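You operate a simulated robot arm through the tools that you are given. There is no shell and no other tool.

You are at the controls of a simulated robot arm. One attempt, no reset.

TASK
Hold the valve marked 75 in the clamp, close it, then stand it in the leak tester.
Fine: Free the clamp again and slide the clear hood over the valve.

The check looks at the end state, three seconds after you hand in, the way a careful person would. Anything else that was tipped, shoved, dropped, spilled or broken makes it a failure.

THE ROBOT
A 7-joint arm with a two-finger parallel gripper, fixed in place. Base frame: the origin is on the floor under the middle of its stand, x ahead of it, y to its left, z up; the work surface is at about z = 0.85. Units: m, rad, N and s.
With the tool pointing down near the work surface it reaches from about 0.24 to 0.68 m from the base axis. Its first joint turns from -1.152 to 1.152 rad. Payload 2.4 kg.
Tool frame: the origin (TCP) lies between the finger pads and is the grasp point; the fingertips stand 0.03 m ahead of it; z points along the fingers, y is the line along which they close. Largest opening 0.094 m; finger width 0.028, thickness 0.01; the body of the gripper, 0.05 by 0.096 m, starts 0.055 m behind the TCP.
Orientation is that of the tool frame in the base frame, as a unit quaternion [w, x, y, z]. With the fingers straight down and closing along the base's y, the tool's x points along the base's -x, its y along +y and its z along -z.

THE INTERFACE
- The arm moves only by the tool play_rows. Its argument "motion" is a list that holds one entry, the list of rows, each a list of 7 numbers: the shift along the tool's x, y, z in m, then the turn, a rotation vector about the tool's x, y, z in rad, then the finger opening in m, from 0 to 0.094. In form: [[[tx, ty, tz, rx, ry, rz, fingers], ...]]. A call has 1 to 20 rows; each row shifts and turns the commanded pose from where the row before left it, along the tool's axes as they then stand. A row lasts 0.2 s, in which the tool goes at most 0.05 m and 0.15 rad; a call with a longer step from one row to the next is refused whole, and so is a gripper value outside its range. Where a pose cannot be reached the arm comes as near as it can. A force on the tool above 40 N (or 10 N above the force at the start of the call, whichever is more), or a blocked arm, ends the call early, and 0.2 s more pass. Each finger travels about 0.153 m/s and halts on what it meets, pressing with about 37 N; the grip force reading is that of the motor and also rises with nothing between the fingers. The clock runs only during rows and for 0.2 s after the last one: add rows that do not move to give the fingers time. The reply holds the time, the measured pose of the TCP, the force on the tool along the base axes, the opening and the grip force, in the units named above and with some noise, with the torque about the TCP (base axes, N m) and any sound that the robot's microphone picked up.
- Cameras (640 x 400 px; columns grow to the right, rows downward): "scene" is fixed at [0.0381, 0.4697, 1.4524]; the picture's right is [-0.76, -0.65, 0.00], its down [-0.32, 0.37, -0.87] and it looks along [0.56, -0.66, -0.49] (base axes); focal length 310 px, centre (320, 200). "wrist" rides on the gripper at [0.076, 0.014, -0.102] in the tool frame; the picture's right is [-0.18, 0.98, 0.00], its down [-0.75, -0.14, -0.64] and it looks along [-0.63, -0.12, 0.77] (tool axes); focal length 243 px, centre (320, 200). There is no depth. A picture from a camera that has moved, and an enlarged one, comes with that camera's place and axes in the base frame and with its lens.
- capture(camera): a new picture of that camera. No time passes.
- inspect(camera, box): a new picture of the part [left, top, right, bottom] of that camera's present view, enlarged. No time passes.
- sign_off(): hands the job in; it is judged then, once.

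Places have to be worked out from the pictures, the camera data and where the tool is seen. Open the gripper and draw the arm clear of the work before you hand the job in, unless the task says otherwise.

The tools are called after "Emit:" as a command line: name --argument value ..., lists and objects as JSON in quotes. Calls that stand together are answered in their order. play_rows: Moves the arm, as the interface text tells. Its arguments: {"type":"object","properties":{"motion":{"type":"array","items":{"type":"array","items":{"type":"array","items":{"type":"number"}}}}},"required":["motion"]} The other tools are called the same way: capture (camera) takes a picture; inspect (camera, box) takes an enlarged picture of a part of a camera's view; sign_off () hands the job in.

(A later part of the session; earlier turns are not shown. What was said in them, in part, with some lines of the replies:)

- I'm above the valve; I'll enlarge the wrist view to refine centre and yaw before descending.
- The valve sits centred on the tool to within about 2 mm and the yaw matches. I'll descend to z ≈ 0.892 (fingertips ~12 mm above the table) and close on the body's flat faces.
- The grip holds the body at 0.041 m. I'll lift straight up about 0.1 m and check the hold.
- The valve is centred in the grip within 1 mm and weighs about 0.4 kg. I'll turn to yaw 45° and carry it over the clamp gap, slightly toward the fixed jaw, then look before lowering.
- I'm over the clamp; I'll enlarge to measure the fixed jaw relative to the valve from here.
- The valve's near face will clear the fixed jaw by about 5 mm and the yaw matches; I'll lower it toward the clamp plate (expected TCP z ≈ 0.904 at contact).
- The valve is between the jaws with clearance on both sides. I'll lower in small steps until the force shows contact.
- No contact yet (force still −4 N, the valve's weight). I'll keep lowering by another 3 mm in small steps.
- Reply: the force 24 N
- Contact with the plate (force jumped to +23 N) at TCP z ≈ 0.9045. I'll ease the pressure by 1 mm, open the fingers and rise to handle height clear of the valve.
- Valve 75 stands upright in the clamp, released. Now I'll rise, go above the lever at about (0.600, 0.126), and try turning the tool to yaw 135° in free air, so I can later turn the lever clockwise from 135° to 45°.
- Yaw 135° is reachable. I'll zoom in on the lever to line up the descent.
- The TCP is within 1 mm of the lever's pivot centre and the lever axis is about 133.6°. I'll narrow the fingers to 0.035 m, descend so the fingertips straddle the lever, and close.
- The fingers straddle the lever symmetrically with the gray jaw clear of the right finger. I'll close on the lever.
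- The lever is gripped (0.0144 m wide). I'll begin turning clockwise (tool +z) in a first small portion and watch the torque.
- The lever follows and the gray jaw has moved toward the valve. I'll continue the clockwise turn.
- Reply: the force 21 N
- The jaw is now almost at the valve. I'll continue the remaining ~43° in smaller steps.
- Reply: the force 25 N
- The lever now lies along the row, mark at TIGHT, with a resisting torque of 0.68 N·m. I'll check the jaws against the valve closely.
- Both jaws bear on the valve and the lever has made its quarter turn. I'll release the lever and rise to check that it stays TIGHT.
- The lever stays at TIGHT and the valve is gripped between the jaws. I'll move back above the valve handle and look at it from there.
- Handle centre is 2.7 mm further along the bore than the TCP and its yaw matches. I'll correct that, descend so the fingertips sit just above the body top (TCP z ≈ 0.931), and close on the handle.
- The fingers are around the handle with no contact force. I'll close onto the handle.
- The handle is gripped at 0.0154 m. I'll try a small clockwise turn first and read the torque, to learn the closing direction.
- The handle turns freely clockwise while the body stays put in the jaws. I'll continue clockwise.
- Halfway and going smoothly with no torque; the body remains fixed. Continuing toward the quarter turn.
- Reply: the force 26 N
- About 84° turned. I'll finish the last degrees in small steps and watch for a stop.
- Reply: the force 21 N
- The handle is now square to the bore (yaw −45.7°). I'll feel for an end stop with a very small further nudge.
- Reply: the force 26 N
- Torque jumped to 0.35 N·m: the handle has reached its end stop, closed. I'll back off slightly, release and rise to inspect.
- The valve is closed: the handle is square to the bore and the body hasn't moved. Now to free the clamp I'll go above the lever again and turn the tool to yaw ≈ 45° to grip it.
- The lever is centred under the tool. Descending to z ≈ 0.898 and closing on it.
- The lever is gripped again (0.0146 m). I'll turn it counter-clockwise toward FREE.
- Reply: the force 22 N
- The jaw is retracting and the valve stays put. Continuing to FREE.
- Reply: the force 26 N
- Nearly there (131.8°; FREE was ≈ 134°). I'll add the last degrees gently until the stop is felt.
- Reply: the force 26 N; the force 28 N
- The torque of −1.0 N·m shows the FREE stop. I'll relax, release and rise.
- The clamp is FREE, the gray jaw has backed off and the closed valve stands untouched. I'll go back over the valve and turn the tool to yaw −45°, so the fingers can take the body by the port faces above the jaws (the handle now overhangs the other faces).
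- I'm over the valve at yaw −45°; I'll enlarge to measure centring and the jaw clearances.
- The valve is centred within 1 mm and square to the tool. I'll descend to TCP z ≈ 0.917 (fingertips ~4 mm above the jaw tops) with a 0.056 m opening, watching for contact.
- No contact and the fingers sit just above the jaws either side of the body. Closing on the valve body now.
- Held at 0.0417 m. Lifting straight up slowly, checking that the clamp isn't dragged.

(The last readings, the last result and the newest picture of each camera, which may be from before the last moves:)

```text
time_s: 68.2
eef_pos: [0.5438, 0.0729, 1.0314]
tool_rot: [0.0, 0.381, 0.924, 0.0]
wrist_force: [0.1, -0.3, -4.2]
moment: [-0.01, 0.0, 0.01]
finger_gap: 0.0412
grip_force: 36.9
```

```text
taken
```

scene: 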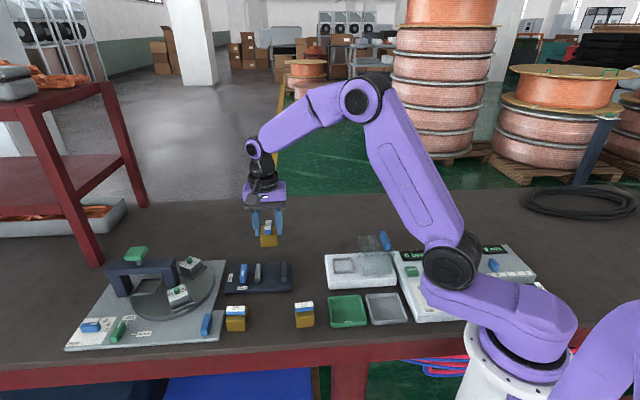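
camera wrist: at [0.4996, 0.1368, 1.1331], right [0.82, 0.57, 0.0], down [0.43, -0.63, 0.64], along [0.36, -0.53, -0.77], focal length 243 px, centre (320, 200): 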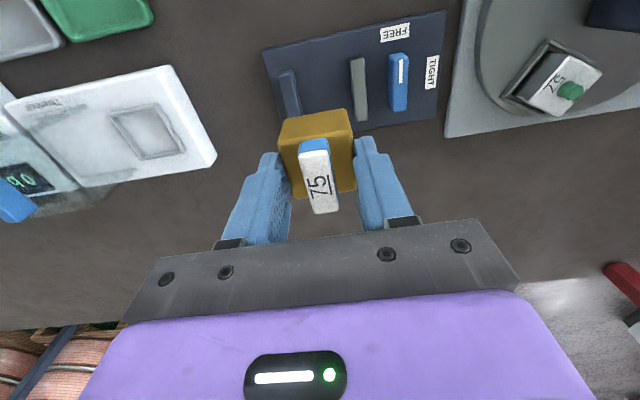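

Valve 75 is in hand (≈4 N). From here the tester's pocket is visible, so I'll enlarge it and the held valve to measure before travelling.

Emit:
inspect --camera "wrist" --box '[80, 60, 240, 200]'

Emit:
inspect --camera "wrist" --box '[250, 90, 390, 220]'

Emit:
inspect --camera "scene" --box '[315, 225, 405, 295]'

```text
2.86 times, centred on (160, 130) of wrist
camera zoom: at [0.4996, 0.1368, 1.1331], right [0.82, 0.57, 0.0], down [0.43, -0.63, 0.64], along [0.36, -0.53, -0.77], focal length 693 px, centre (777, 400)
```

zoom: 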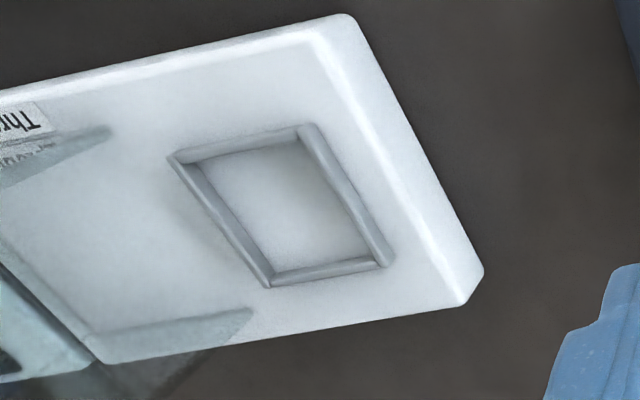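

```text
3.08 times, centred on (320, 155) of wrist
camera zoom: at [0.4996, 0.1368, 1.1331], right [0.82, 0.57, 0.0], down [0.43, -0.63, 0.64], along [0.36, -0.53, -0.77], focal length 746 px, centre (320, 338)
```

zoom: 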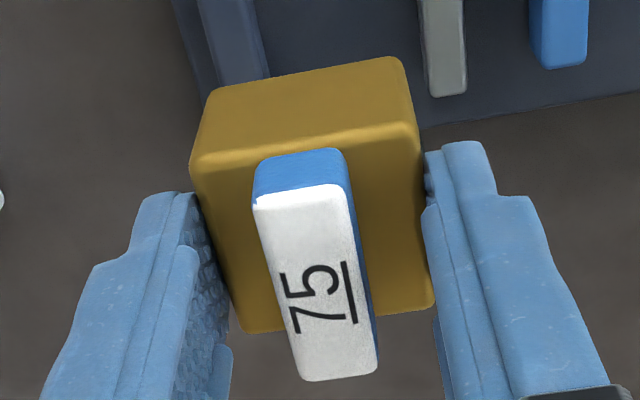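

```text
5.71 times, centred on (360, 260) of scene
camera zoom: at [0.0381, 0.4697, 1.4524], right [-0.76, -0.65, 0.0], down [-0.32, 0.37, -0.87], along [0.56, -0.66, -0.49], focal length 1772 px, centre (91, -143)
```

zoom: 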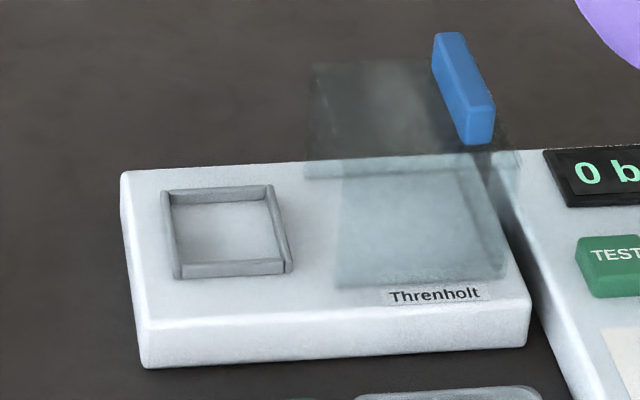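

The held valve is centred in the tool. The pocket is about 0.189 m along tool −y; wrist and scene estimates differ by ~4 mm, so I'll move most of the way and measure again from close by.

Emit:
play_rows --motion '[[[0, -0.025, 0, 0, 0, 0, 0.03], [0, -0.03, 0, 0, 0, 0, 0.03], [0, -0.03, 0, 0, 0, 0, 0.03], [0, -0.03, 0, 0, 0, 0, 0.03], [0, -0.02, 0, 0, 0, 0, 0.03], [0, 0, 0, 0, 0, 0, 0.03], [0, 0, 0, 0, 0, 0, 0.03]]]'

Emit:
capture --camera "wrist"

Emit:
inspect --camera "wrist" --box '[120, 20, 340, 160]'

Emit:
capture --camera "scene"

```text
time_s: 69.8
eef_pos: [0.4482, -0.0232, 1.0309]
tool_rot: [0.0, 0.382, 0.924, 0.001]
wrist_force: [0.4, -1.1, -4.3]
moment: [-0.01, -0.02, 0.01]
finger_gap: 0.0415
grip_force: 36.4
```

```text
taken
camera wrist: at [0.4044, 0.041, 1.1333], right [0.82, 0.57, 0.0], down [0.43, -0.63, 0.64], along [0.36, -0.53, -0.77], focal length 243 px, centre (320, 200)
```

wrist: 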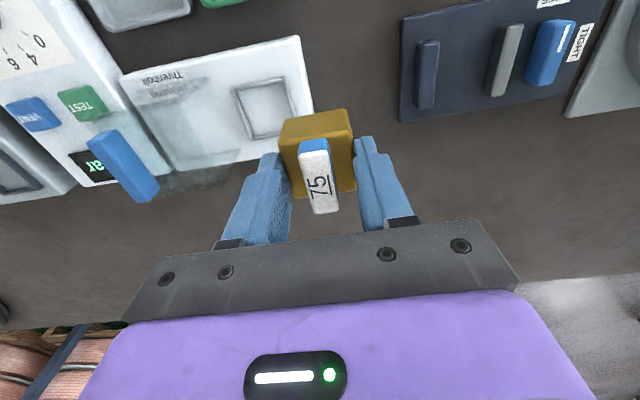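

```text
2.86 times, centred on (230, 90) of wrist
camera zoom: at [0.4044, 0.041, 1.1333], right [0.82, 0.57, 0.0], down [0.43, -0.63, 0.64], along [0.36, -0.53, -0.77], focal length 693 px, centre (577, 514)
```

zoom: 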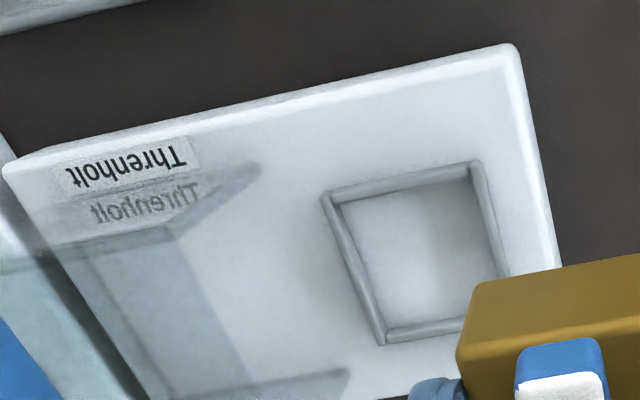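

```text
taken
```

scene: 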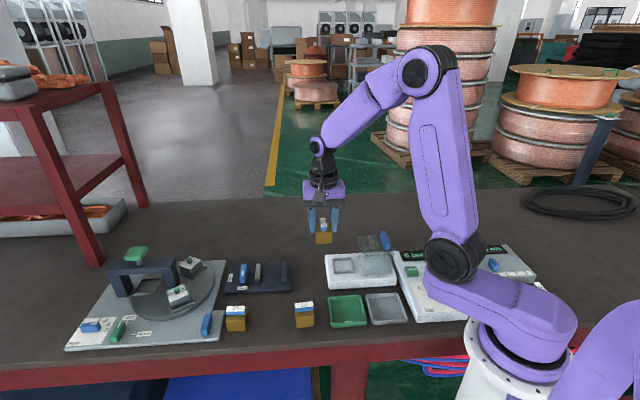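

Refined pocket centre: 0.0557 m along −y and 2.7 mm along −x of the tool, inner width ≈ 0.045 m vs valve 0.0415 m. I'll move above it and lower to about 15 mm above the frame, then check.

Emit:
play_rows --motion '[[[-0.0009, -0.0186, 0, 0, 0, 0, 0.03], [-0.0009, -0.0186, 0, 0, 0, 0, 0.03], [-0.0009, -0.0185, 0, 0, 0, -0.008, 0.03], [0, 0, 0.025, 0, 0, 0, 0.03], [0, 0, 0.025, 0, 0, 0, 0.03], [0, 0, 0.02, 0, 0, 0, 0.03], [0, 0, 0.006, 0, 0, 0, 0.03], [0, 0, 0, 0, 0, 0, 0.03], [0, 0, 0, 0, 0, 0, 0.03]]]'

Emit:
capture --camera "wrist"

Emit:
inspect --camera "wrist" --box '[220, 60, 400, 220]'

Emit:
inspect --camera "scene" --box '[310, 200, 410, 300]'

```text
time_s: 71.8
eef_pos: [0.4106, -0.0638, 0.9549]
tool_rot: [0.0, 0.379, 0.926, 0.001]
wrist_force: [0.0, -0.1, -3.6]
moment: [0.01, 0.0, 0.01]
finger_gap: 0.0419
grip_force: 36.8
```

```text
taken
camera wrist: at [0.3668, -0.0003, 1.0573], right [0.82, 0.57, 0.0], down [0.44, -0.63, 0.64], along [0.37, -0.53, -0.77], focal length 243 px, centre (320, 200)
```

wrist: 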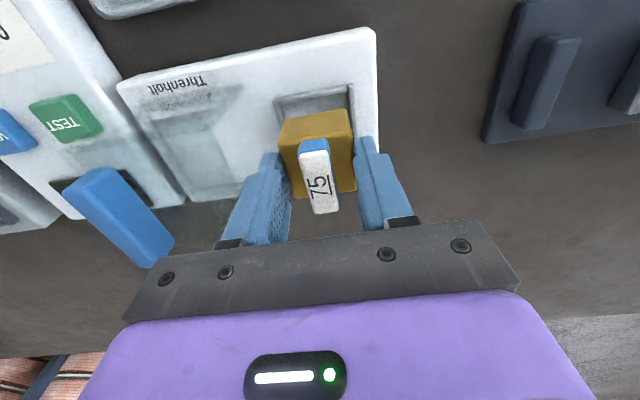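

```text
2.50 times, centred on (310, 140) of wrist
camera zoom: at [0.3668, -0.0003, 1.0573], right [0.82, 0.57, 0.0], down [0.44, -0.63, 0.64], along [0.37, -0.53, -0.77], focal length 606 px, centre (345, 350)
```

zoom: 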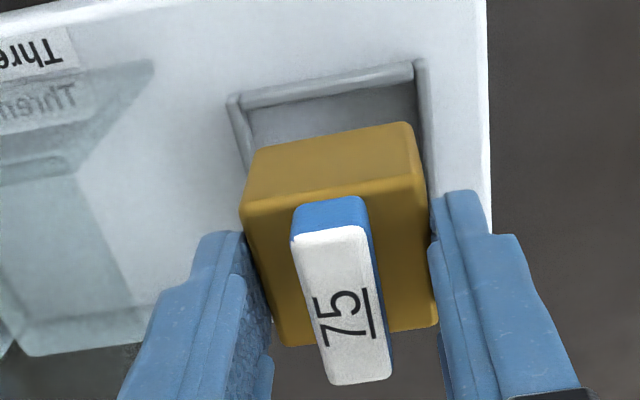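

```text
4.00 times, centred on (360, 250) of scene
camera zoom: at [0.0381, 0.4697, 1.4524], right [-0.76, -0.65, 0.0], down [-0.32, 0.37, -0.87], along [0.56, -0.66, -0.49], focal length 1241 px, centre (160, 0)
```

zoom: 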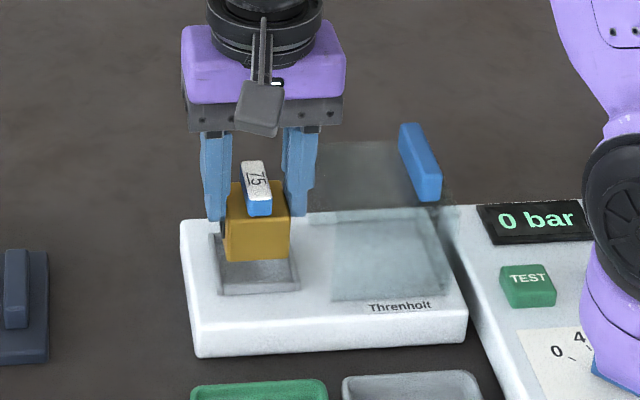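

Close to aligned. I'll zoom further on the visible frame edge versus the valve's near face to fine-tune.

Emit:
inspect --camera "wrist" --box '[260, 70, 370, 140]'

Emit:
inspect --camera "scene" --box '[355, 240, 400, 280]'

Emit:
inspect --camera "scene" --box '[350, 235, 395, 280]'

```text
5.71 times, centred on (315, 105) of wrist
camera zoom: at [0.3668, -0.0003, 1.0573], right [0.82, 0.57, 0.0], down [0.44, -0.63, 0.64], along [0.37, -0.53, -0.77], focal length 1386 px, centre (349, 743)
```

zoom: 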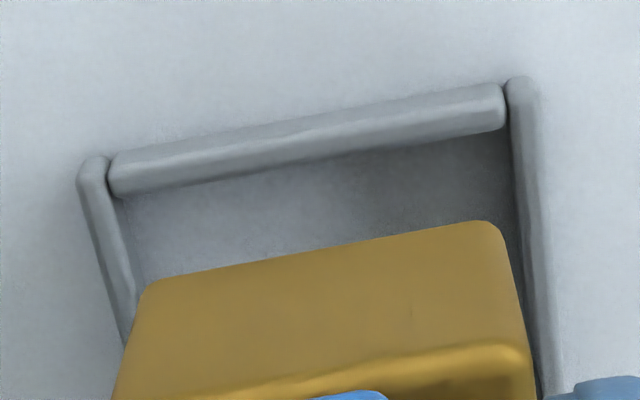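

```text
10.00 times, centred on (378, 260) of scene
camera zoom: at [0.0381, 0.4697, 1.4524], right [-0.76, -0.65, 0.0], down [-0.32, 0.37, -0.87], along [0.56, -0.66, -0.49], focal length 3101 px, centre (-255, -400)
```

zoom: 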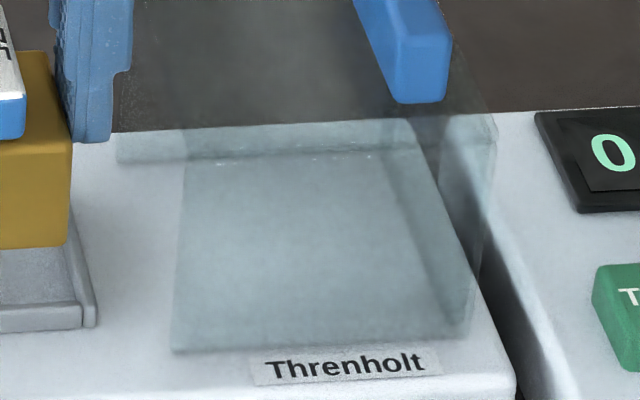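

```text
8.89 times, centred on (372, 258) of scene
camera zoom: at [0.0381, 0.4697, 1.4524], right [-0.76, -0.65, 0.0], down [-0.32, 0.37, -0.87], along [0.56, -0.66, -0.49], focal length 2757 px, centre (-147, -311)
```

zoom: 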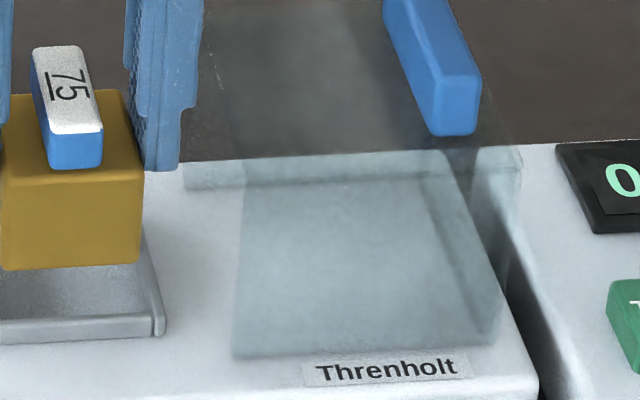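

Both cameras agree that the pocket centre is about 2 mm toward tool +x and 0.6 mm toward −y of the valve. I'll make that correction, lower to just above the frame, and check the force.

Emit:
play_rows --motion '[[[0.0019, -0.0006, 0, 0, 0, 0, 0.03], [0, 0, 0.006, 0, 0, 0, 0.03], [0, 0, 0.006, 0, 0, 0, 0.03], [0, 0, 0, 0, 0, 0, 0.03], [0, 0, 0, 0, 0, 0, 0.03]]]'

Emit:
inspect --camera "wrist" --box '[260, 60, 370, 150]'

Emit:
inspect --camera "scene" --box '[320, 230, 380, 280]'

```text
time_s: 73.0
eef_pos: [0.41, -0.0616, 0.946]
tool_rot: [0.0, 0.379, 0.926, 0.0]
wrist_force: [0.5, 0.3, -3.3]
moment: [-0.02, 0.01, 0.02]
finger_gap: 0.0416
grip_force: 37.0
```

```text
4.44 times, centred on (315, 105) of wrist
camera zoom: at [0.3653, 0.0012, 1.0461], right [0.82, 0.57, 0.0], down [0.44, -0.63, 0.64], along [0.37, -0.53, -0.77], focal length 1078 px, centre (342, 622)
```

zoom: 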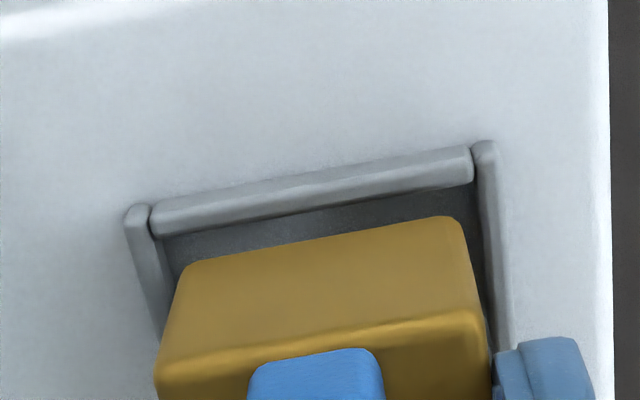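

```text
8.00 times, centred on (350, 255) of scene
camera zoom: at [0.0381, 0.4697, 1.4524], right [-0.76, -0.65, 0.0], down [-0.32, 0.37, -0.87], along [0.56, -0.66, -0.49], focal length 2481 px, centre (80, -240)
```

zoom: 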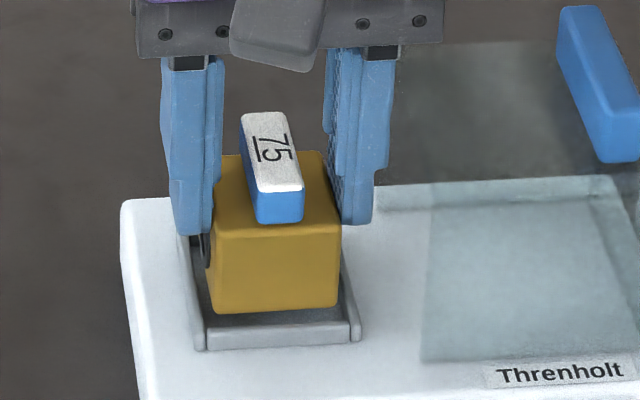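

Clearances look even (≈2 mm on the near side, lateral centring within 0.5 mm). I'll lower in small steps into the pocket, watching the force.

Emit:
play_rows --motion '[[[0, 0, 0.003, 0, 0, 0, 0.03], [0, 0, 0.003, 0, 0, 0, 0.03], [0, 0, 0.002, 0, 0, 0, 0.03], [0, 0, 0, 0, 0, 0, 0.03]]]'

Emit:
inspect --camera "scene" --box '[320, 230, 380, 280]'

```text
time_s: 74.0
eef_pos: [0.4099, -0.0623, 0.9355]
tool_rot: [0.0, 0.378, 0.926, -0.001]
wrist_force: [0.7, 0.5, -2.9]
moment: [0.05, 0.02, 0.01]
finger_gap: 0.0415
grip_force: 36.6
```

```text
8.00 times, centred on (350, 255) of scene
camera zoom: at [0.0381, 0.4697, 1.4524], right [-0.76, -0.65, 0.0], down [-0.32, 0.37, -0.87], along [0.56, -0.66, -0.49], focal length 2481 px, centre (80, -240)
```

zoom: 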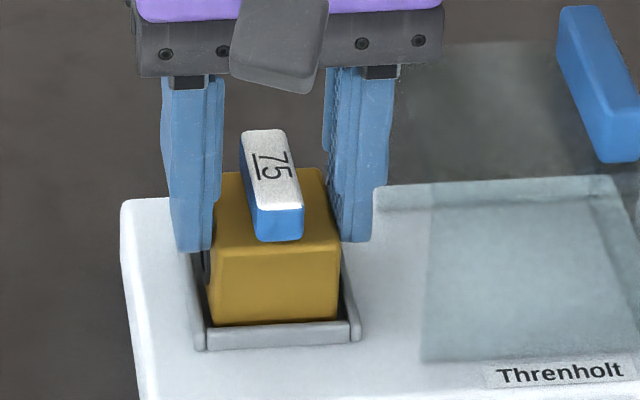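

The valve has entered the frame without contact. I'll continue down in 1 mm steps until it rests.

Emit:
play_rows --motion '[[[0, 0, 0.001, 0, 0, 0, 0.03], [0, 0, 0.001, 0, 0, 0, 0.03], [0, 0, 0, 0, 0, 0, 0.03]]]'

```text
time_s: 74.8
eef_pos: [0.4102, -0.0629, 0.9346]
tool_rot: [0.0, 0.379, 0.926, 0.001]
wrist_force: [-0.3, 1.0, 7.4]
moment: [0.11, 0.29, -0.01]
finger_gap: 0.0415
grip_force: 37.3
```

Contact at TCP z ≈ 0.9346, matching the pocket floor (0.880). I'll release with a small opening (0.054 m, staying clear of the hood) and rise.

Emit:
play_rows --motion '[[[0, 0, -0.0005, 0, 0, 0, 0.03], [0, 0, 0, 0, 0, 0, 0.044], [0, 0, 0, 0, 0, 0, 0.05], [0, 0, 0, 0, 0, 0, 0.054], [0, 0, 0, 0, 0, 0, 0.054], [0, 0, -0.015, 0, 0, 0, 0.054], [0, 0, -0.025, 0, 0, 0, 0.054], [0, 0, -0.03, 0, 0, 0, 0.054], [0, 0, -0.03, 0, 0, 0, 0.054], [0, 0, 0, 0, 0, 0, 0.054]]]'

Emit:
inspect --camera "scene" --box '[320, 220, 420, 290]'

Emit:
capture --camera "wrist"

```text
time_s: 77.0
eef_pos: [0.4087, -0.064, 1.0371]
tool_rot: [0.0, 0.379, 0.925, 0.0]
wrist_force: [-0.4, 0.0, 0.3]
moment: [0.01, -0.02, 0.01]
finger_gap: 0.054
grip_force: 0.1
```

```text
5.71 times, centred on (370, 255) of scene
camera zoom: at [0.038, 0.4697, 1.4524], right [-0.76, -0.65, 0.0], down [-0.32, 0.37, -0.87], along [0.56, -0.66, -0.49], focal length 1772 px, centre (34, -114)
```

zoom: 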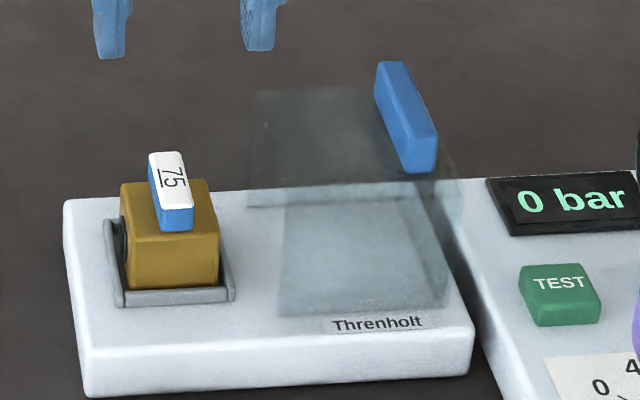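

```text
taken
camera wrist: at [0.364, -0.0009, 1.1389], right [0.82, 0.57, 0.0], down [0.44, -0.63, 0.64], along [0.37, -0.53, -0.77], focal length 243 px, centre (320, 200)
```

wrist: 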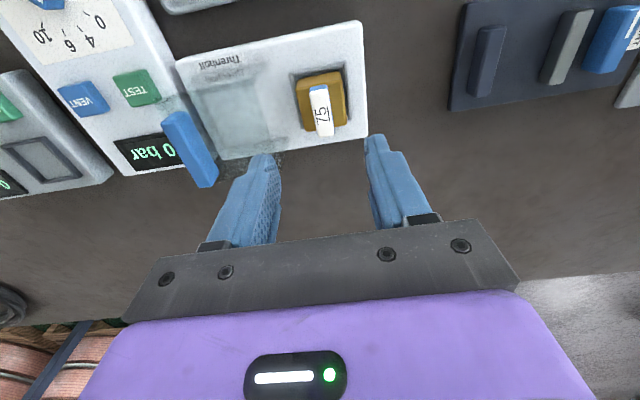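

Valve 75 now stands in the pocket. Next I'll measure the hood's blue handle from the wrist camera (scene estimate: centre ≈ (0.334, −0.142), top z ≈ 0.97).

Emit:
inspect --camera "wrist" --box '[140, 40, 300, 200]'

Emit:
inspect --camera "wrist" --box '[270, 50, 370, 150]'

Emit:
inspect --camera "scene" --box '[325, 240, 375, 285]'

```text
2.50 times, centred on (220, 120) of wrist
camera zoom: at [0.364, -0.0009, 1.1389], right [0.82, 0.57, 0.0], down [0.44, -0.63, 0.64], along [0.37, -0.53, -0.77], focal length 606 px, centre (570, 400)
```

zoom: 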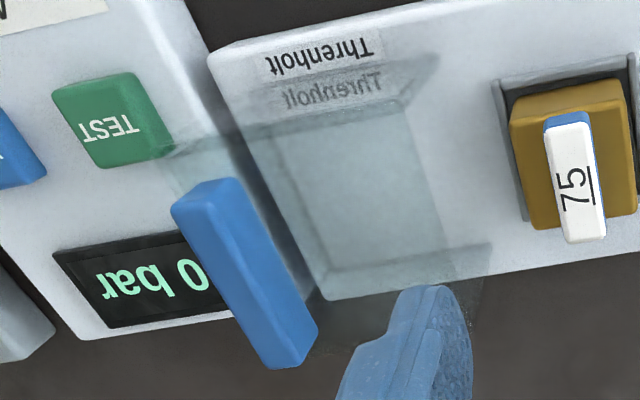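

```text
4.00 times, centred on (320, 100) of wrist
camera zoom: at [0.364, -0.0009, 1.1389], right [0.82, 0.57, 0.0], down [0.44, -0.63, 0.64], along [0.37, -0.53, -0.77], focal length 970 px, centre (320, 600)
```

zoom: 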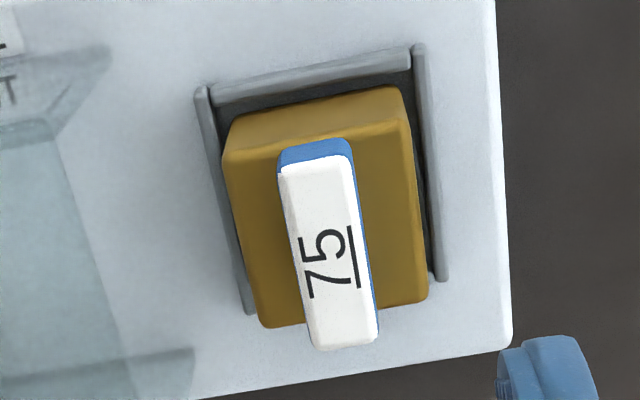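

```text
8.89 times, centred on (350, 262) of scene
camera zoom: at [0.038, 0.4697, 1.4524], right [-0.76, -0.65, 0.0], down [-0.32, 0.37, -0.87], along [0.56, -0.66, -0.49], focal length 2757 px, centre (53, -356)
```

zoom: 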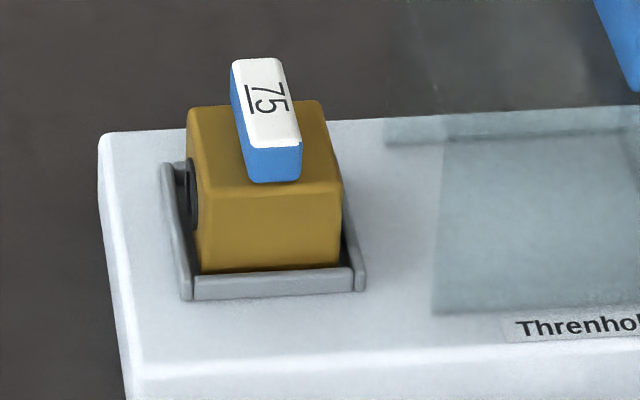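

I'll zoom in more on the handle itself to separate its top from its side face.

Emit:
inspect --camera "wrist" --box '[150, 95, 230, 195]'

Emit:
inspect --camera "scene" --box '[370, 220, 420, 265]'

```text
4.00 times, centred on (190, 145) of wrist
camera zoom: at [0.364, -0.0009, 1.1389], right [0.82, 0.57, 0.0], down [0.44, -0.63, 0.64], along [0.37, -0.53, -0.77], focal length 970 px, centre (840, 420)
```

zoom: 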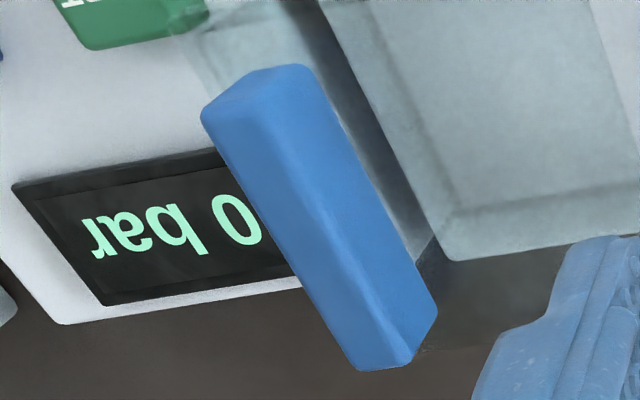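

```text
8.89 times, centred on (395, 242) of scene
camera zoom: at [0.038, 0.4697, 1.4524], right [-0.76, -0.65, 0.0], down [-0.32, 0.37, -0.87], along [0.56, -0.66, -0.49], focal length 2757 px, centre (-347, -178)
```

zoom: 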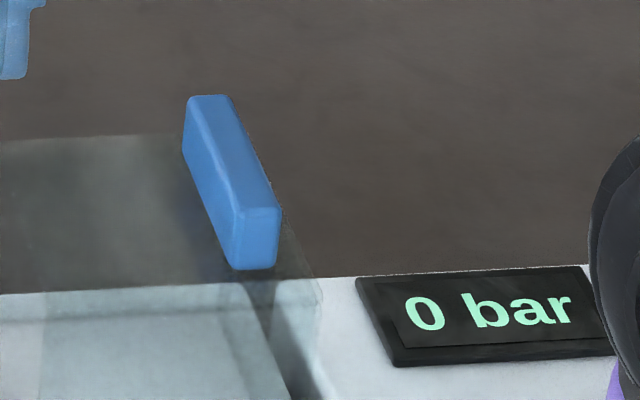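

Wrist and scene agree on the handle centre at ≈ (0.334, −0.142), top z ≈ 0.97, about 0.107 m along tool −y. I'll move above it with a 0.04 m opening and verify.

Emit:
play_rows --motion '[[[0, -0.03, 0, 0, 0, 0, 0.04], [-0.0007, -0.03, 0, 0, 0, 0, 0.04], [-0.0007, -0.03, 0, 0, 0, 0, 0.04], [0, -0.017, 0, 0, 0, 0, 0.04], [0, 0, 0, 0, 0, 0, 0.04], [0, 0, 0, 0, 0, 0, 0.04]]]'

Emit:
capture --camera "wrist"

Emit:
capture --camera "scene"

```text
time_s: 78.4
eef_pos: [0.3355, -0.1415, 1.0347]
tool_rot: [0.0, 0.379, 0.926, 0.001]
wrist_force: [0.8, -0.2, -0.6]
moment: [0.0, 0.03, 0.0]
finger_gap: 0.04
grip_force: 0.1
```

```text
taken
camera wrist: at [0.2921, -0.0776, 1.1371], right [0.82, 0.57, 0.0], down [0.44, -0.63, 0.64], along [0.37, -0.53, -0.77], focal length 243 px, centre (320, 200)
```

wrist: 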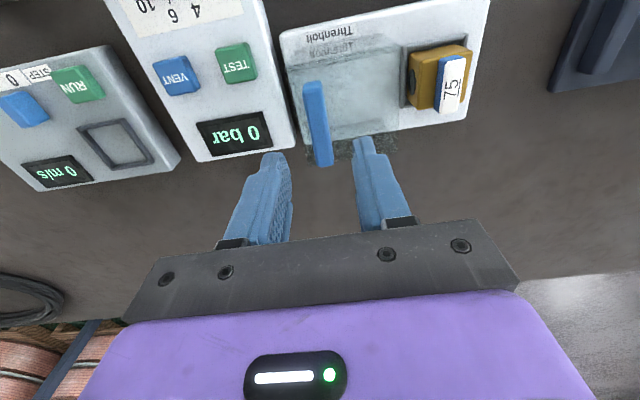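

```text
taken
```

scene: 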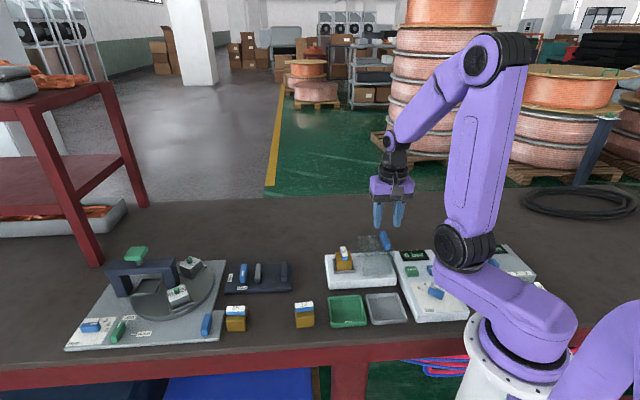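

Emit:
inspect --camera "wrist" --box '[260, 60, 400, 180]'

Emit:
inspect --camera "scene" --box '[330, 190, 430, 290]'

```text
3.33 times, centred on (330, 120) of wrist
camera zoom: at [0.2921, -0.0776, 1.1371], right [0.82, 0.57, 0.0], down [0.44, -0.63, 0.64], along [0.37, -0.53, -0.77], focal length 809 px, centre (287, 467)
```

zoom: 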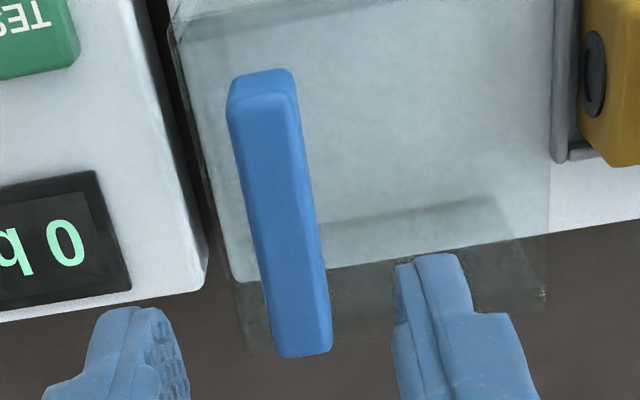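

```text
4.00 times, centred on (380, 240) of scene
camera zoom: at [0.0381, 0.4697, 1.4524], right [-0.76, -0.65, 0.0], down [-0.32, 0.37, -0.87], along [0.56, -0.66, -0.49], focal length 1241 px, centre (80, 40)
```

zoom: 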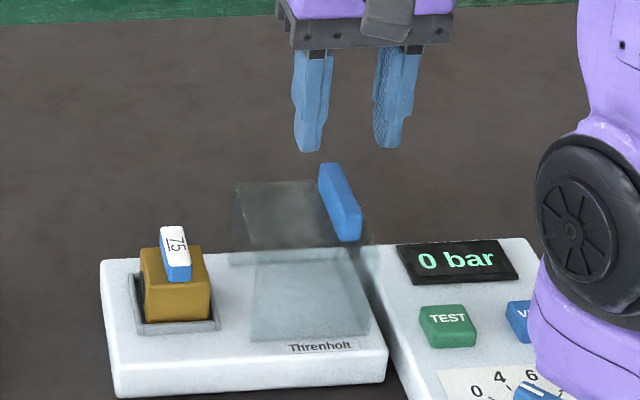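

The tool is centred over the hood handle within 1.5 mm. I'll descend so the fingertips stop ~5 mm above the hood top (TCP z ≈ 0.986) and close on the handle.

Emit:
play_rows --motion '[[[0, 0, 0.02, 0, 0, 0.01, 0.04], [0, 0, 0.018, 0, 0, 0.01, 0.04], [0, 0, 0.0105, 0, 0, 0, 0.04], [0, 0, 0, 0, 0, 0, 0.04], [0, 0, 0, 0, 0, 0, 0.03], [0, 0, 0, 0, 0, 0, 0.02], [0, 0, 0, 0, 0, 0, 0.008], [0, 0, 0, 0, 0, 0, 0.006], [0, 0, 0, 0, 0, 0, 0.006]]]'

Emit:
capture --camera "wrist"

Emit:
inspect --camera "scene" --box '[330, 190, 430, 290]'

```text
time_s: 80.4
eef_pos: [0.3373, -0.1409, 0.985]
tool_rot: [0.0, 0.387, 0.922, 0.001]
wrist_force: [0.5, -0.8, -4.0]
moment: [-0.17, -0.16, 0.84]
finger_gap: 0.0133
grip_force: 45.0
```

```text
taken
camera wrist: at [0.2936, -0.0764, 1.088], right [0.83, 0.56, 0.0], down [0.43, -0.64, 0.64], along [0.36, -0.53, -0.77], focal length 243 px, centre (320, 200)
```

wrist: 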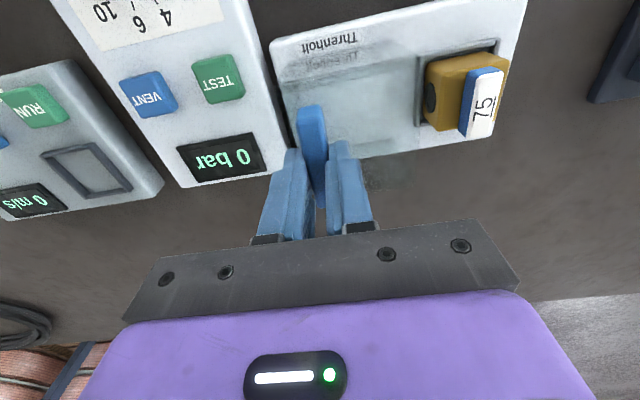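

```text
4.00 times, centred on (380, 240) of scene
camera zoom: at [0.0381, 0.4697, 1.4524], right [-0.76, -0.65, 0.0], down [-0.32, 0.37, -0.87], along [0.56, -0.66, -0.49], focal length 1241 px, centre (80, 40)
```

zoom: 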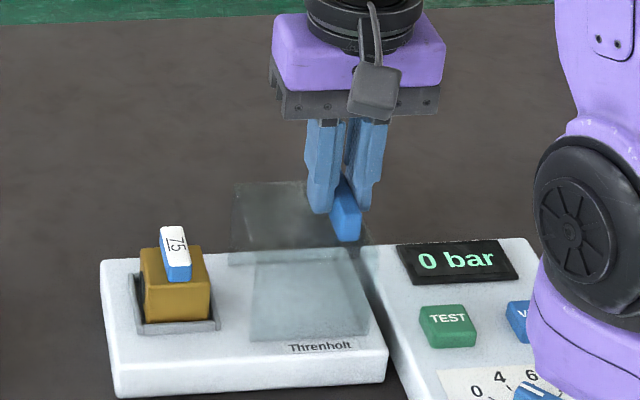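

The handle is held (0.0133 m) with a small yaw torque, so I'll undo the 0.02 rad twist, then slide 20 mm along tool +y toward the valve and read the forces.

Emit:
play_rows --motion '[[[0, 0, 0, 0, 0, -0.018, 0.006], [0, 0, 0, 0, 0, 0, 0.006], [0, 0.005, 0, 0, 0, 0, 0.006], [0, 0.005, 0, 0, 0, 0, 0.006], [0, 0.005, 0, 0, 0, 0, 0.006], [0, 0.005, 0, 0, 0, 0, 0.006], [0, 0, 0, 0, 0, 0, 0.006]]]'

Emit:
inspect --camera "scene" --box '[320, 190, 420, 290]'

```text
time_s: 82.0
eef_pos: [0.3507, -0.1267, 0.9845]
tool_rot: [0.0, 0.379, 0.926, 0.0]
wrist_force: [5.7, -7.2, -15.5]
moment: [0.09, 0.1, -0.61]
finger_gap: 0.0134
grip_force: 44.5
```

```text
4.00 times, centred on (370, 240) of scene
camera zoom: at [0.0384, 0.4695, 1.4525], right [-0.76, -0.65, 0.0], down [-0.32, 0.37, -0.87], along [0.56, -0.66, -0.49], focal length 1241 px, centre (120, 40)
```

zoom: 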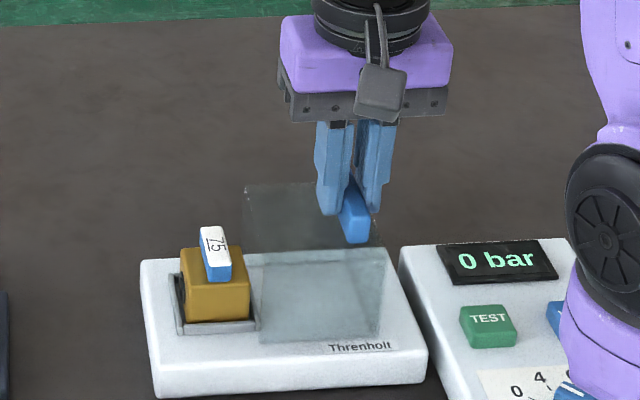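

The hood moves with the handle. I'll trim the yaw and side drift slightly and continue sliding about 30 mm.

Emit:
play_rows --motion '[[[-0.0007, 0.004, 0.0005, 0, 0, 0.008, 0.006], [0, 0.006, 0, 0, 0, 0, 0.006], [0, 0.006, 0, 0, 0, 0, 0.006], [0, 0.006, 0, 0, 0, 0, 0.006], [0, 0.006, 0, 0, 0, 0, 0.006], [0, 0, 0, 0, 0, 0, 0.006]]]'

Emit:
inspect --camera "scene" --box '[310, 190, 410, 290]'

```text
time_s: 83.4
eef_pos: [0.3712, -0.1062, 0.985]
tool_rot: [0.0, 0.383, 0.924, 0.0]
wrist_force: [4.3, -3.9, -1.8]
moment: [0.47, 0.55, 0.08]
finger_gap: 0.0137
grip_force: 44.9
```

```text
4.00 times, centred on (360, 240) of scene
camera zoom: at [0.0382, 0.4696, 1.4525], right [-0.76, -0.65, 0.0], down [-0.32, 0.37, -0.87], along [0.56, -0.66, -0.49], focal length 1241 px, centre (160, 40)
```

zoom: 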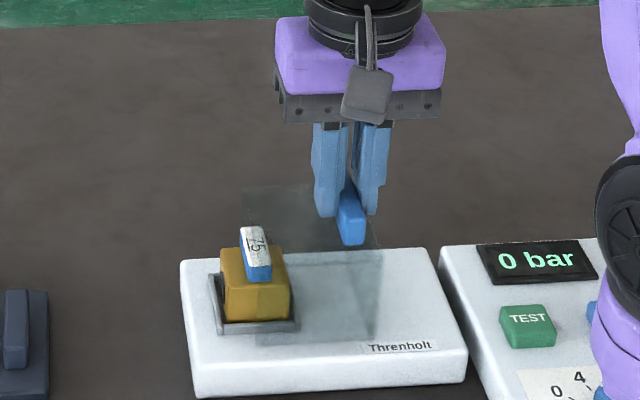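

The hood now passes over part of the valve with low forces. Continuing to slide.

Emit:
play_rows --motion '[[[0, 0.006, 0, 0, 0, 0, 0.006], [0, 0.006, 0, 0, 0, 0, 0.006], [0, 0.006, 0, 0, 0, 0, 0.006], [0, 0.004, 0, 0, 0, 0, 0.006], [0, 0, 0, 0, 0, 0, 0.006]]]'

Emit:
inspect --camera "scene" --box '[310, 190, 410, 290]'

Emit:
capture --camera "wrist"

```text
time_s: 84.6
eef_pos: [0.3874, -0.0914, 0.985]
tool_rot: [0.001, 0.382, 0.924, 0.0]
wrist_force: [0.8, 0.2, 21.1]
moment: [0.09, 0.14, 0.01]
finger_gap: 0.0136
grip_force: 44.6
```

```text
4.00 times, centred on (360, 240) of scene
camera zoom: at [0.0378, 0.4698, 1.4524], right [-0.76, -0.65, 0.0], down [-0.32, 0.37, -0.87], along [0.56, -0.66, -0.49], focal length 1241 px, centre (160, 40)
```

zoom: 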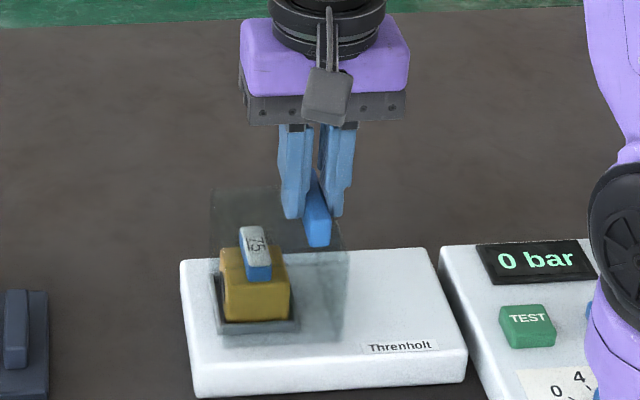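

```text
taken
camera wrist: at [0.3426, -0.0268, 1.088], right [0.83, 0.56, 0.0], down [0.43, -0.63, 0.64], along [0.36, -0.53, -0.77], focal length 243 px, centre (320, 200)
```

wrist: 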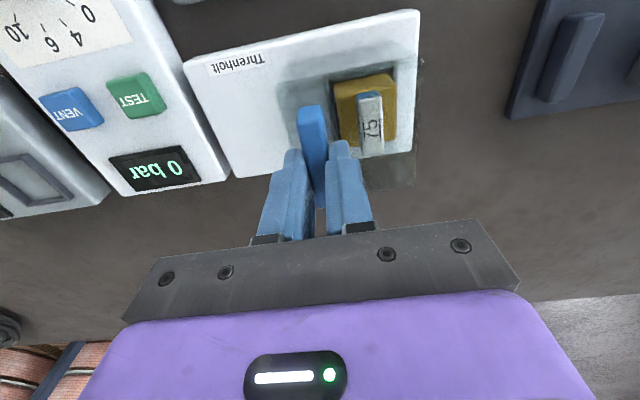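

The hood already covers the valve, but its centre is still about 15 mm short of the pocket centre. I'll raise 0.7 mm to relieve the downward push and slide on until centred or a stop is felt.

Emit:
play_rows --motion '[[[0, 0.003, -0.0007, 0, 0, 0, 0.006], [0, 0.004, 0, 0, 0, 0, 0.006], [0, 0.003, 0, 0, 0, 0, 0.006], [0, 0, 0, 0, 0, 0, 0.006]]]'

Emit:
inspect --camera "scene" --box '[310, 210, 390, 290]'

```text
time_s: 85.6
eef_pos: [0.393, -0.0831, 0.9854]
tool_rot: [0.0, 0.384, 0.923, 0.0]
wrist_force: [7.9, -8.6, -2.9]
moment: [0.73, 0.82, 0.13]
finger_gap: 0.0136
grip_force: 45.0
```

```text
5.00 times, centred on (350, 250) of scene
camera zoom: at [0.0384, 0.4694, 1.4525], right [-0.76, -0.65, 0.0], down [-0.32, 0.37, -0.87], along [0.56, -0.66, -0.49], focal length 1551 px, centre (170, -50)
```

zoom: 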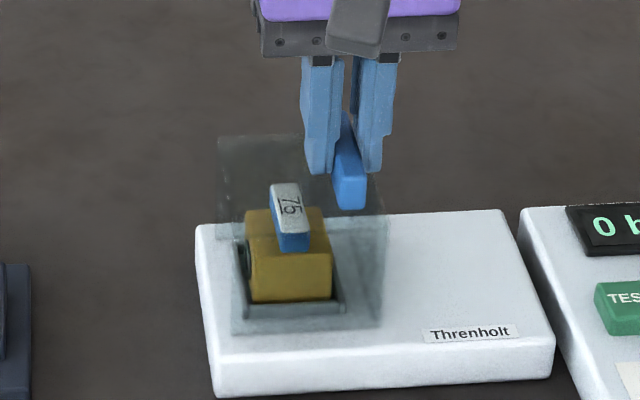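

Still sliding with moderate forces. A few more millimetres, with a small correction of the side drift.

Emit:
play_rows --motion '[[[-0.0005, 0.002, 0, 0, 0, 0, 0.006], [0, 0.002, 0, 0, 0, 0, 0.006], [0, 0.001, 0, 0, 0, 0, 0.006], [0, 0, 0, 0, 0, 0, 0.006]]]'

Emit:
inspect --camera "scene" --box '[310, 210, 390, 290]'

Emit:
capture --camera "wrist"

```text
time_s: 86.6
eef_pos: [0.3951, -0.0818, 0.9852]
tool_rot: [-0.001, 0.383, 0.924, -0.001]
wrist_force: [-1.4, -5.8, -10.0]
moment: [-0.91, -0.81, 0.05]
finger_gap: 0.0137
grip_force: 45.4
```

```text
5.00 times, centred on (350, 250) of scene
camera zoom: at [0.0381, 0.4696, 1.4525], right [-0.76, -0.65, 0.0], down [-0.32, 0.37, -0.87], along [0.56, -0.66, -0.49], focal length 1551 px, centre (170, -50)
```

zoom: 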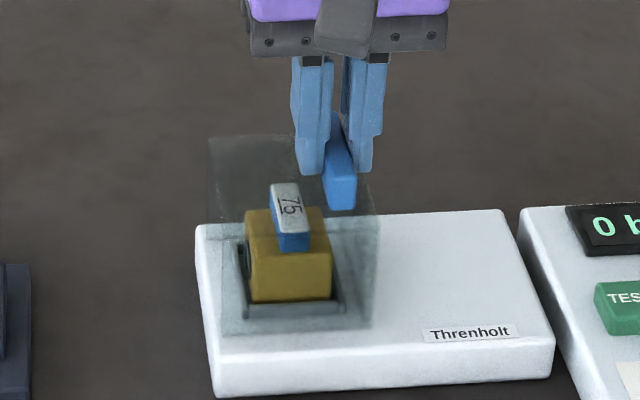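

```text
taken
camera wrist: at [0.353, -0.0168, 1.0882], right [0.83, 0.56, 0.0], down [0.43, -0.63, 0.64], along [0.36, -0.53, -0.77], focal length 243 px, centre (320, 200)
```

wrist: 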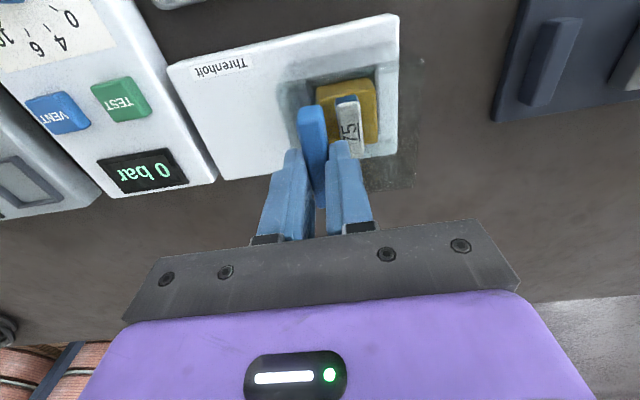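

Slid about 83–85 mm; the hood now looks centred over the valve. I'll push a little further to see whether the end stop is reached.

Emit:
play_rows --motion '[[[0, 0.002, 0, 0, 0, 0, 0.006], [0, 0.001, 0, 0, 0, 0, 0.006], [0, 0, 0, 0, 0, 0, 0.006]]]'

Emit:
inspect --camera "scene" --box '[310, 210, 390, 290]'

```text
time_s: 87.4
eef_pos: [0.3965, -0.0801, 0.9854]
tool_rot: [-0.003, 0.383, 0.924, -0.001]
wrist_force: [-17.8, -22.7, -7.2]
moment: [-0.45, 0.08, 0.48]
finger_gap: 0.0133
grip_force: 45.6
```

```text
5.00 times, centred on (350, 250) of scene
camera zoom: at [0.0376, 0.469, 1.4527], right [-0.76, -0.65, 0.0], down [-0.32, 0.37, -0.87], along [0.56, -0.66, -0.49], focal length 1551 px, centre (170, -50)
```

zoom: 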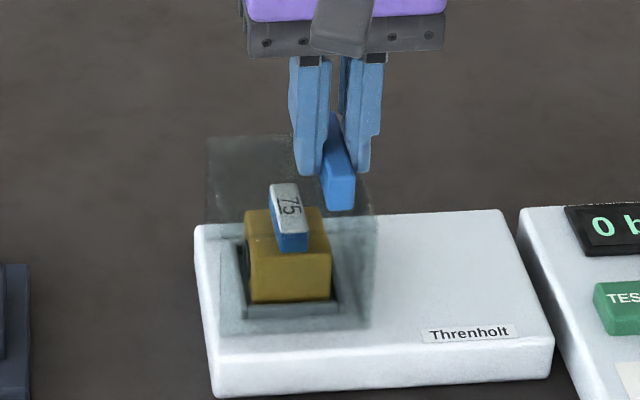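

The row force jumped to ~29 N: the hood is at its end stop and the valve hasn't moved. I'll relax the push, release the handle and rise.

Emit:
play_rows --motion '[[[0, -0.0025, 0, 0, 0, 0, 0.006], [0, 0, 0, 0, 0, 0, 0.006], [0, 0, 0, 0, 0, 0, 0.02], [0, 0, 0, 0, 0, 0, 0.035], [0, 0, 0, 0, 0, 0, 0.035], [0, 0, -0.015, 0, 0, 0, 0.035], [0, 0, -0.025, 0, 0, 0, 0.035], [0, 0, -0.04, 0, 0, 0, 0.035], [0, 0, -0.04, 0, 0, 0, 0.05], [0, 0, 0, 0, 0, 0, 0.05]]]'

Emit:
capture --camera "scene"

Emit:
inspect --camera "scene" --box '[310, 210, 390, 290]'

Emit:
capture --camera "wrist"

```text
time_s: 89.6
eef_pos: [0.3978, -0.0806, 1.1059]
tool_rot: [0.0, 0.384, 0.923, 0.0]
wrist_force: [0.2, 0.2, 0.1]
moment: [0.0, -0.02, -0.02]
finger_gap: 0.05
grip_force: 0.1
```

```text
taken
```

scene: 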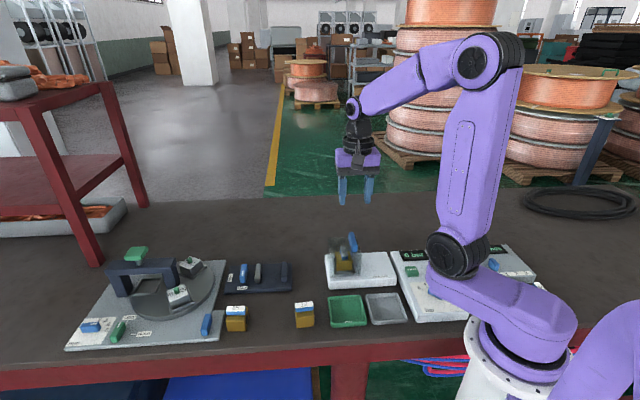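

```text
5.00 times, centred on (350, 250) of scene
camera zoom: at [0.038, 0.4697, 1.4524], right [-0.76, -0.65, 0.0], down [-0.32, 0.37, -0.87], along [0.56, -0.66, -0.49], focal length 1551 px, centre (170, -50)
```

zoom: 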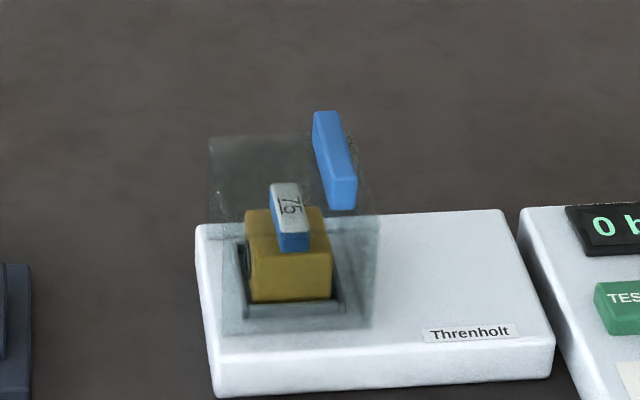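

```text
taken
camera wrist: at [0.3544, -0.0165, 1.2085], right [0.83, 0.56, 0.0], down [0.43, -0.63, 0.64], along [0.36, -0.53, -0.77], focal length 243 px, centre (320, 200)
```

wrist: 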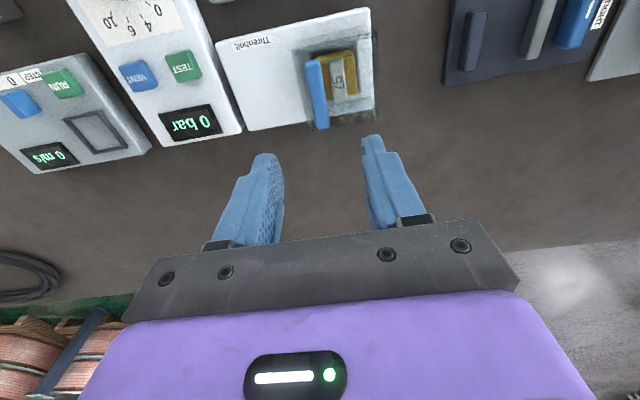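

The hood covers the valve and the handle is free. I'll draw the arm up and away to the starting area, opening fully, then inspect everything.

Emit:
play_rows --motion '[[[0, 0, -0.04, 0, 0, 0, 0.07], [0, 0, -0.04, 0, 0, 0, 0.094], [0, 0.03, -0.02, 0, 0, 0, 0.094], [0, 0.04, 0, 0, 0, 0, 0.094], [0, 0.04, 0, 0, 0, 0, 0.094], [0, 0.04, 0, 0, 0, 0, 0.094], [0, 0, 0, 0, 0, 0, 0.094], [0, 0, 0, 0, 0, 0, 0.094]]]'

Emit:
capture --camera "scene"

Emit:
inspect --camera "scene" --box '[310, 220, 400, 290]'

Emit:
inspect --camera "scene" --box '[210, 240, 320, 335]'

Emit:
inspect --camera "scene" --box '[60, 230, 240, 355]'

Emit:
capture --camera "wrist"

```text
time_s: 91.4
eef_pos: [0.504, 0.026, 1.2055]
tool_rot: [0.0, 0.384, 0.924, 0.001]
wrist_force: [-0.8, -0.4, -0.1]
moment: [-0.05, 0.01, 0.0]
finger_gap: 0.0943
grip_force: 0.0
```

```text
taken
```

scene: 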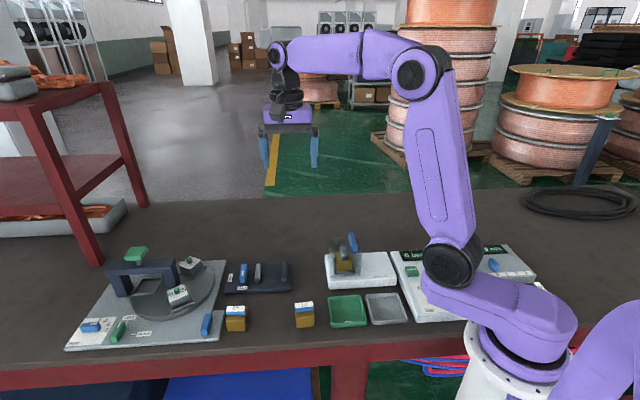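

```text
5.71 times, centred on (355, 255) of scene
camera zoom: at [0.0381, 0.4697, 1.4524], right [-0.76, -0.65, 0.0], down [-0.32, 0.37, -0.87], along [0.56, -0.66, -0.49], focal length 1772 px, centre (120, -114)
```

zoom: 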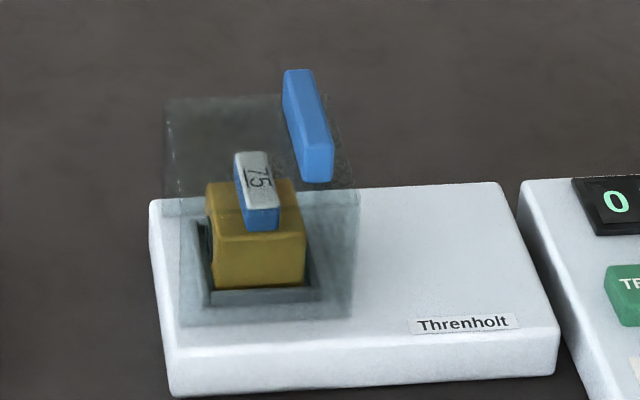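

```text
4.21 times, centred on (265, 288) of scene
camera zoom: at [0.0381, 0.4697, 1.4524], right [-0.76, -0.65, 0.0], down [-0.32, 0.37, -0.87], along [0.56, -0.66, -0.49], focal length 1306 px, centre (552, -168)
```

zoom: 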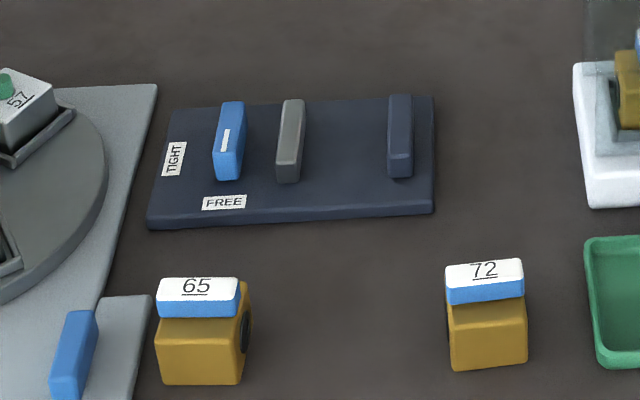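

```text
3.20 times, centred on (150, 292) of scene
camera zoom: at [0.0381, 0.4697, 1.4524], right [-0.76, -0.65, 0.0], down [-0.32, 0.37, -0.87], along [0.56, -0.66, -0.49], focal length 992 px, centre (864, -96)
```

zoom: 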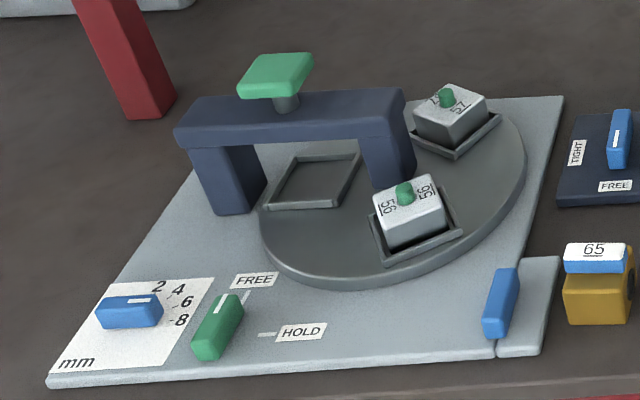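

```text
taken
camera wrist: at [0.4599, 0.0906, 1.3083], right [0.83, 0.56, 0.0], down [0.43, -0.63, 0.64], along [0.36, -0.53, -0.77], focal length 243 px, centre (320, 200)
```

wrist: 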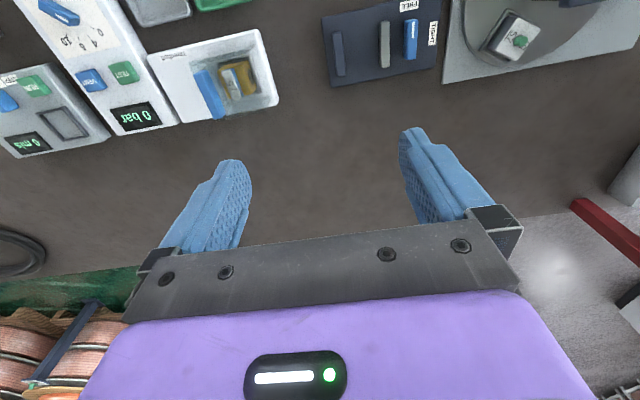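

Checked before handing in:
- Valve 75 stands upright in the tester pocket, with its handle across the bore (closed).
- The clear hood is over it, pushed to its end stop.
- The clamp lever points to FREE.
- Valves 65 and 72 and the other stations are undisturbed.
- The gripper is open and well clear of the work.

Handing in.

Emit:
sign_off

```text
The job is handed in.
```

The job is done and handed in. Valve 75 is closed and standing upright in the leak tester, with the clear hood over it.

- **Clamping and closing:** I held the valve in the clamp and turned its handle a quarter turn clockwise until it reached its stop.
- **Clamp:** I turned the lever back to its stop at FREE before lifting the valve out.
- **Tester and hood:** The valve rests on the floor of the tester pocket. I slid the hood about 85 mm to its end stop. I eased it back very slightly when I let go, so it may sit a millimetre or two short of the stop, but it still covers the valve fully.
- **Rest of the bench:** In the last pictures, valves 65 and 72 and the press station were where they started. Nothing looked tipped or moved. The gripper is open and clear of the work.
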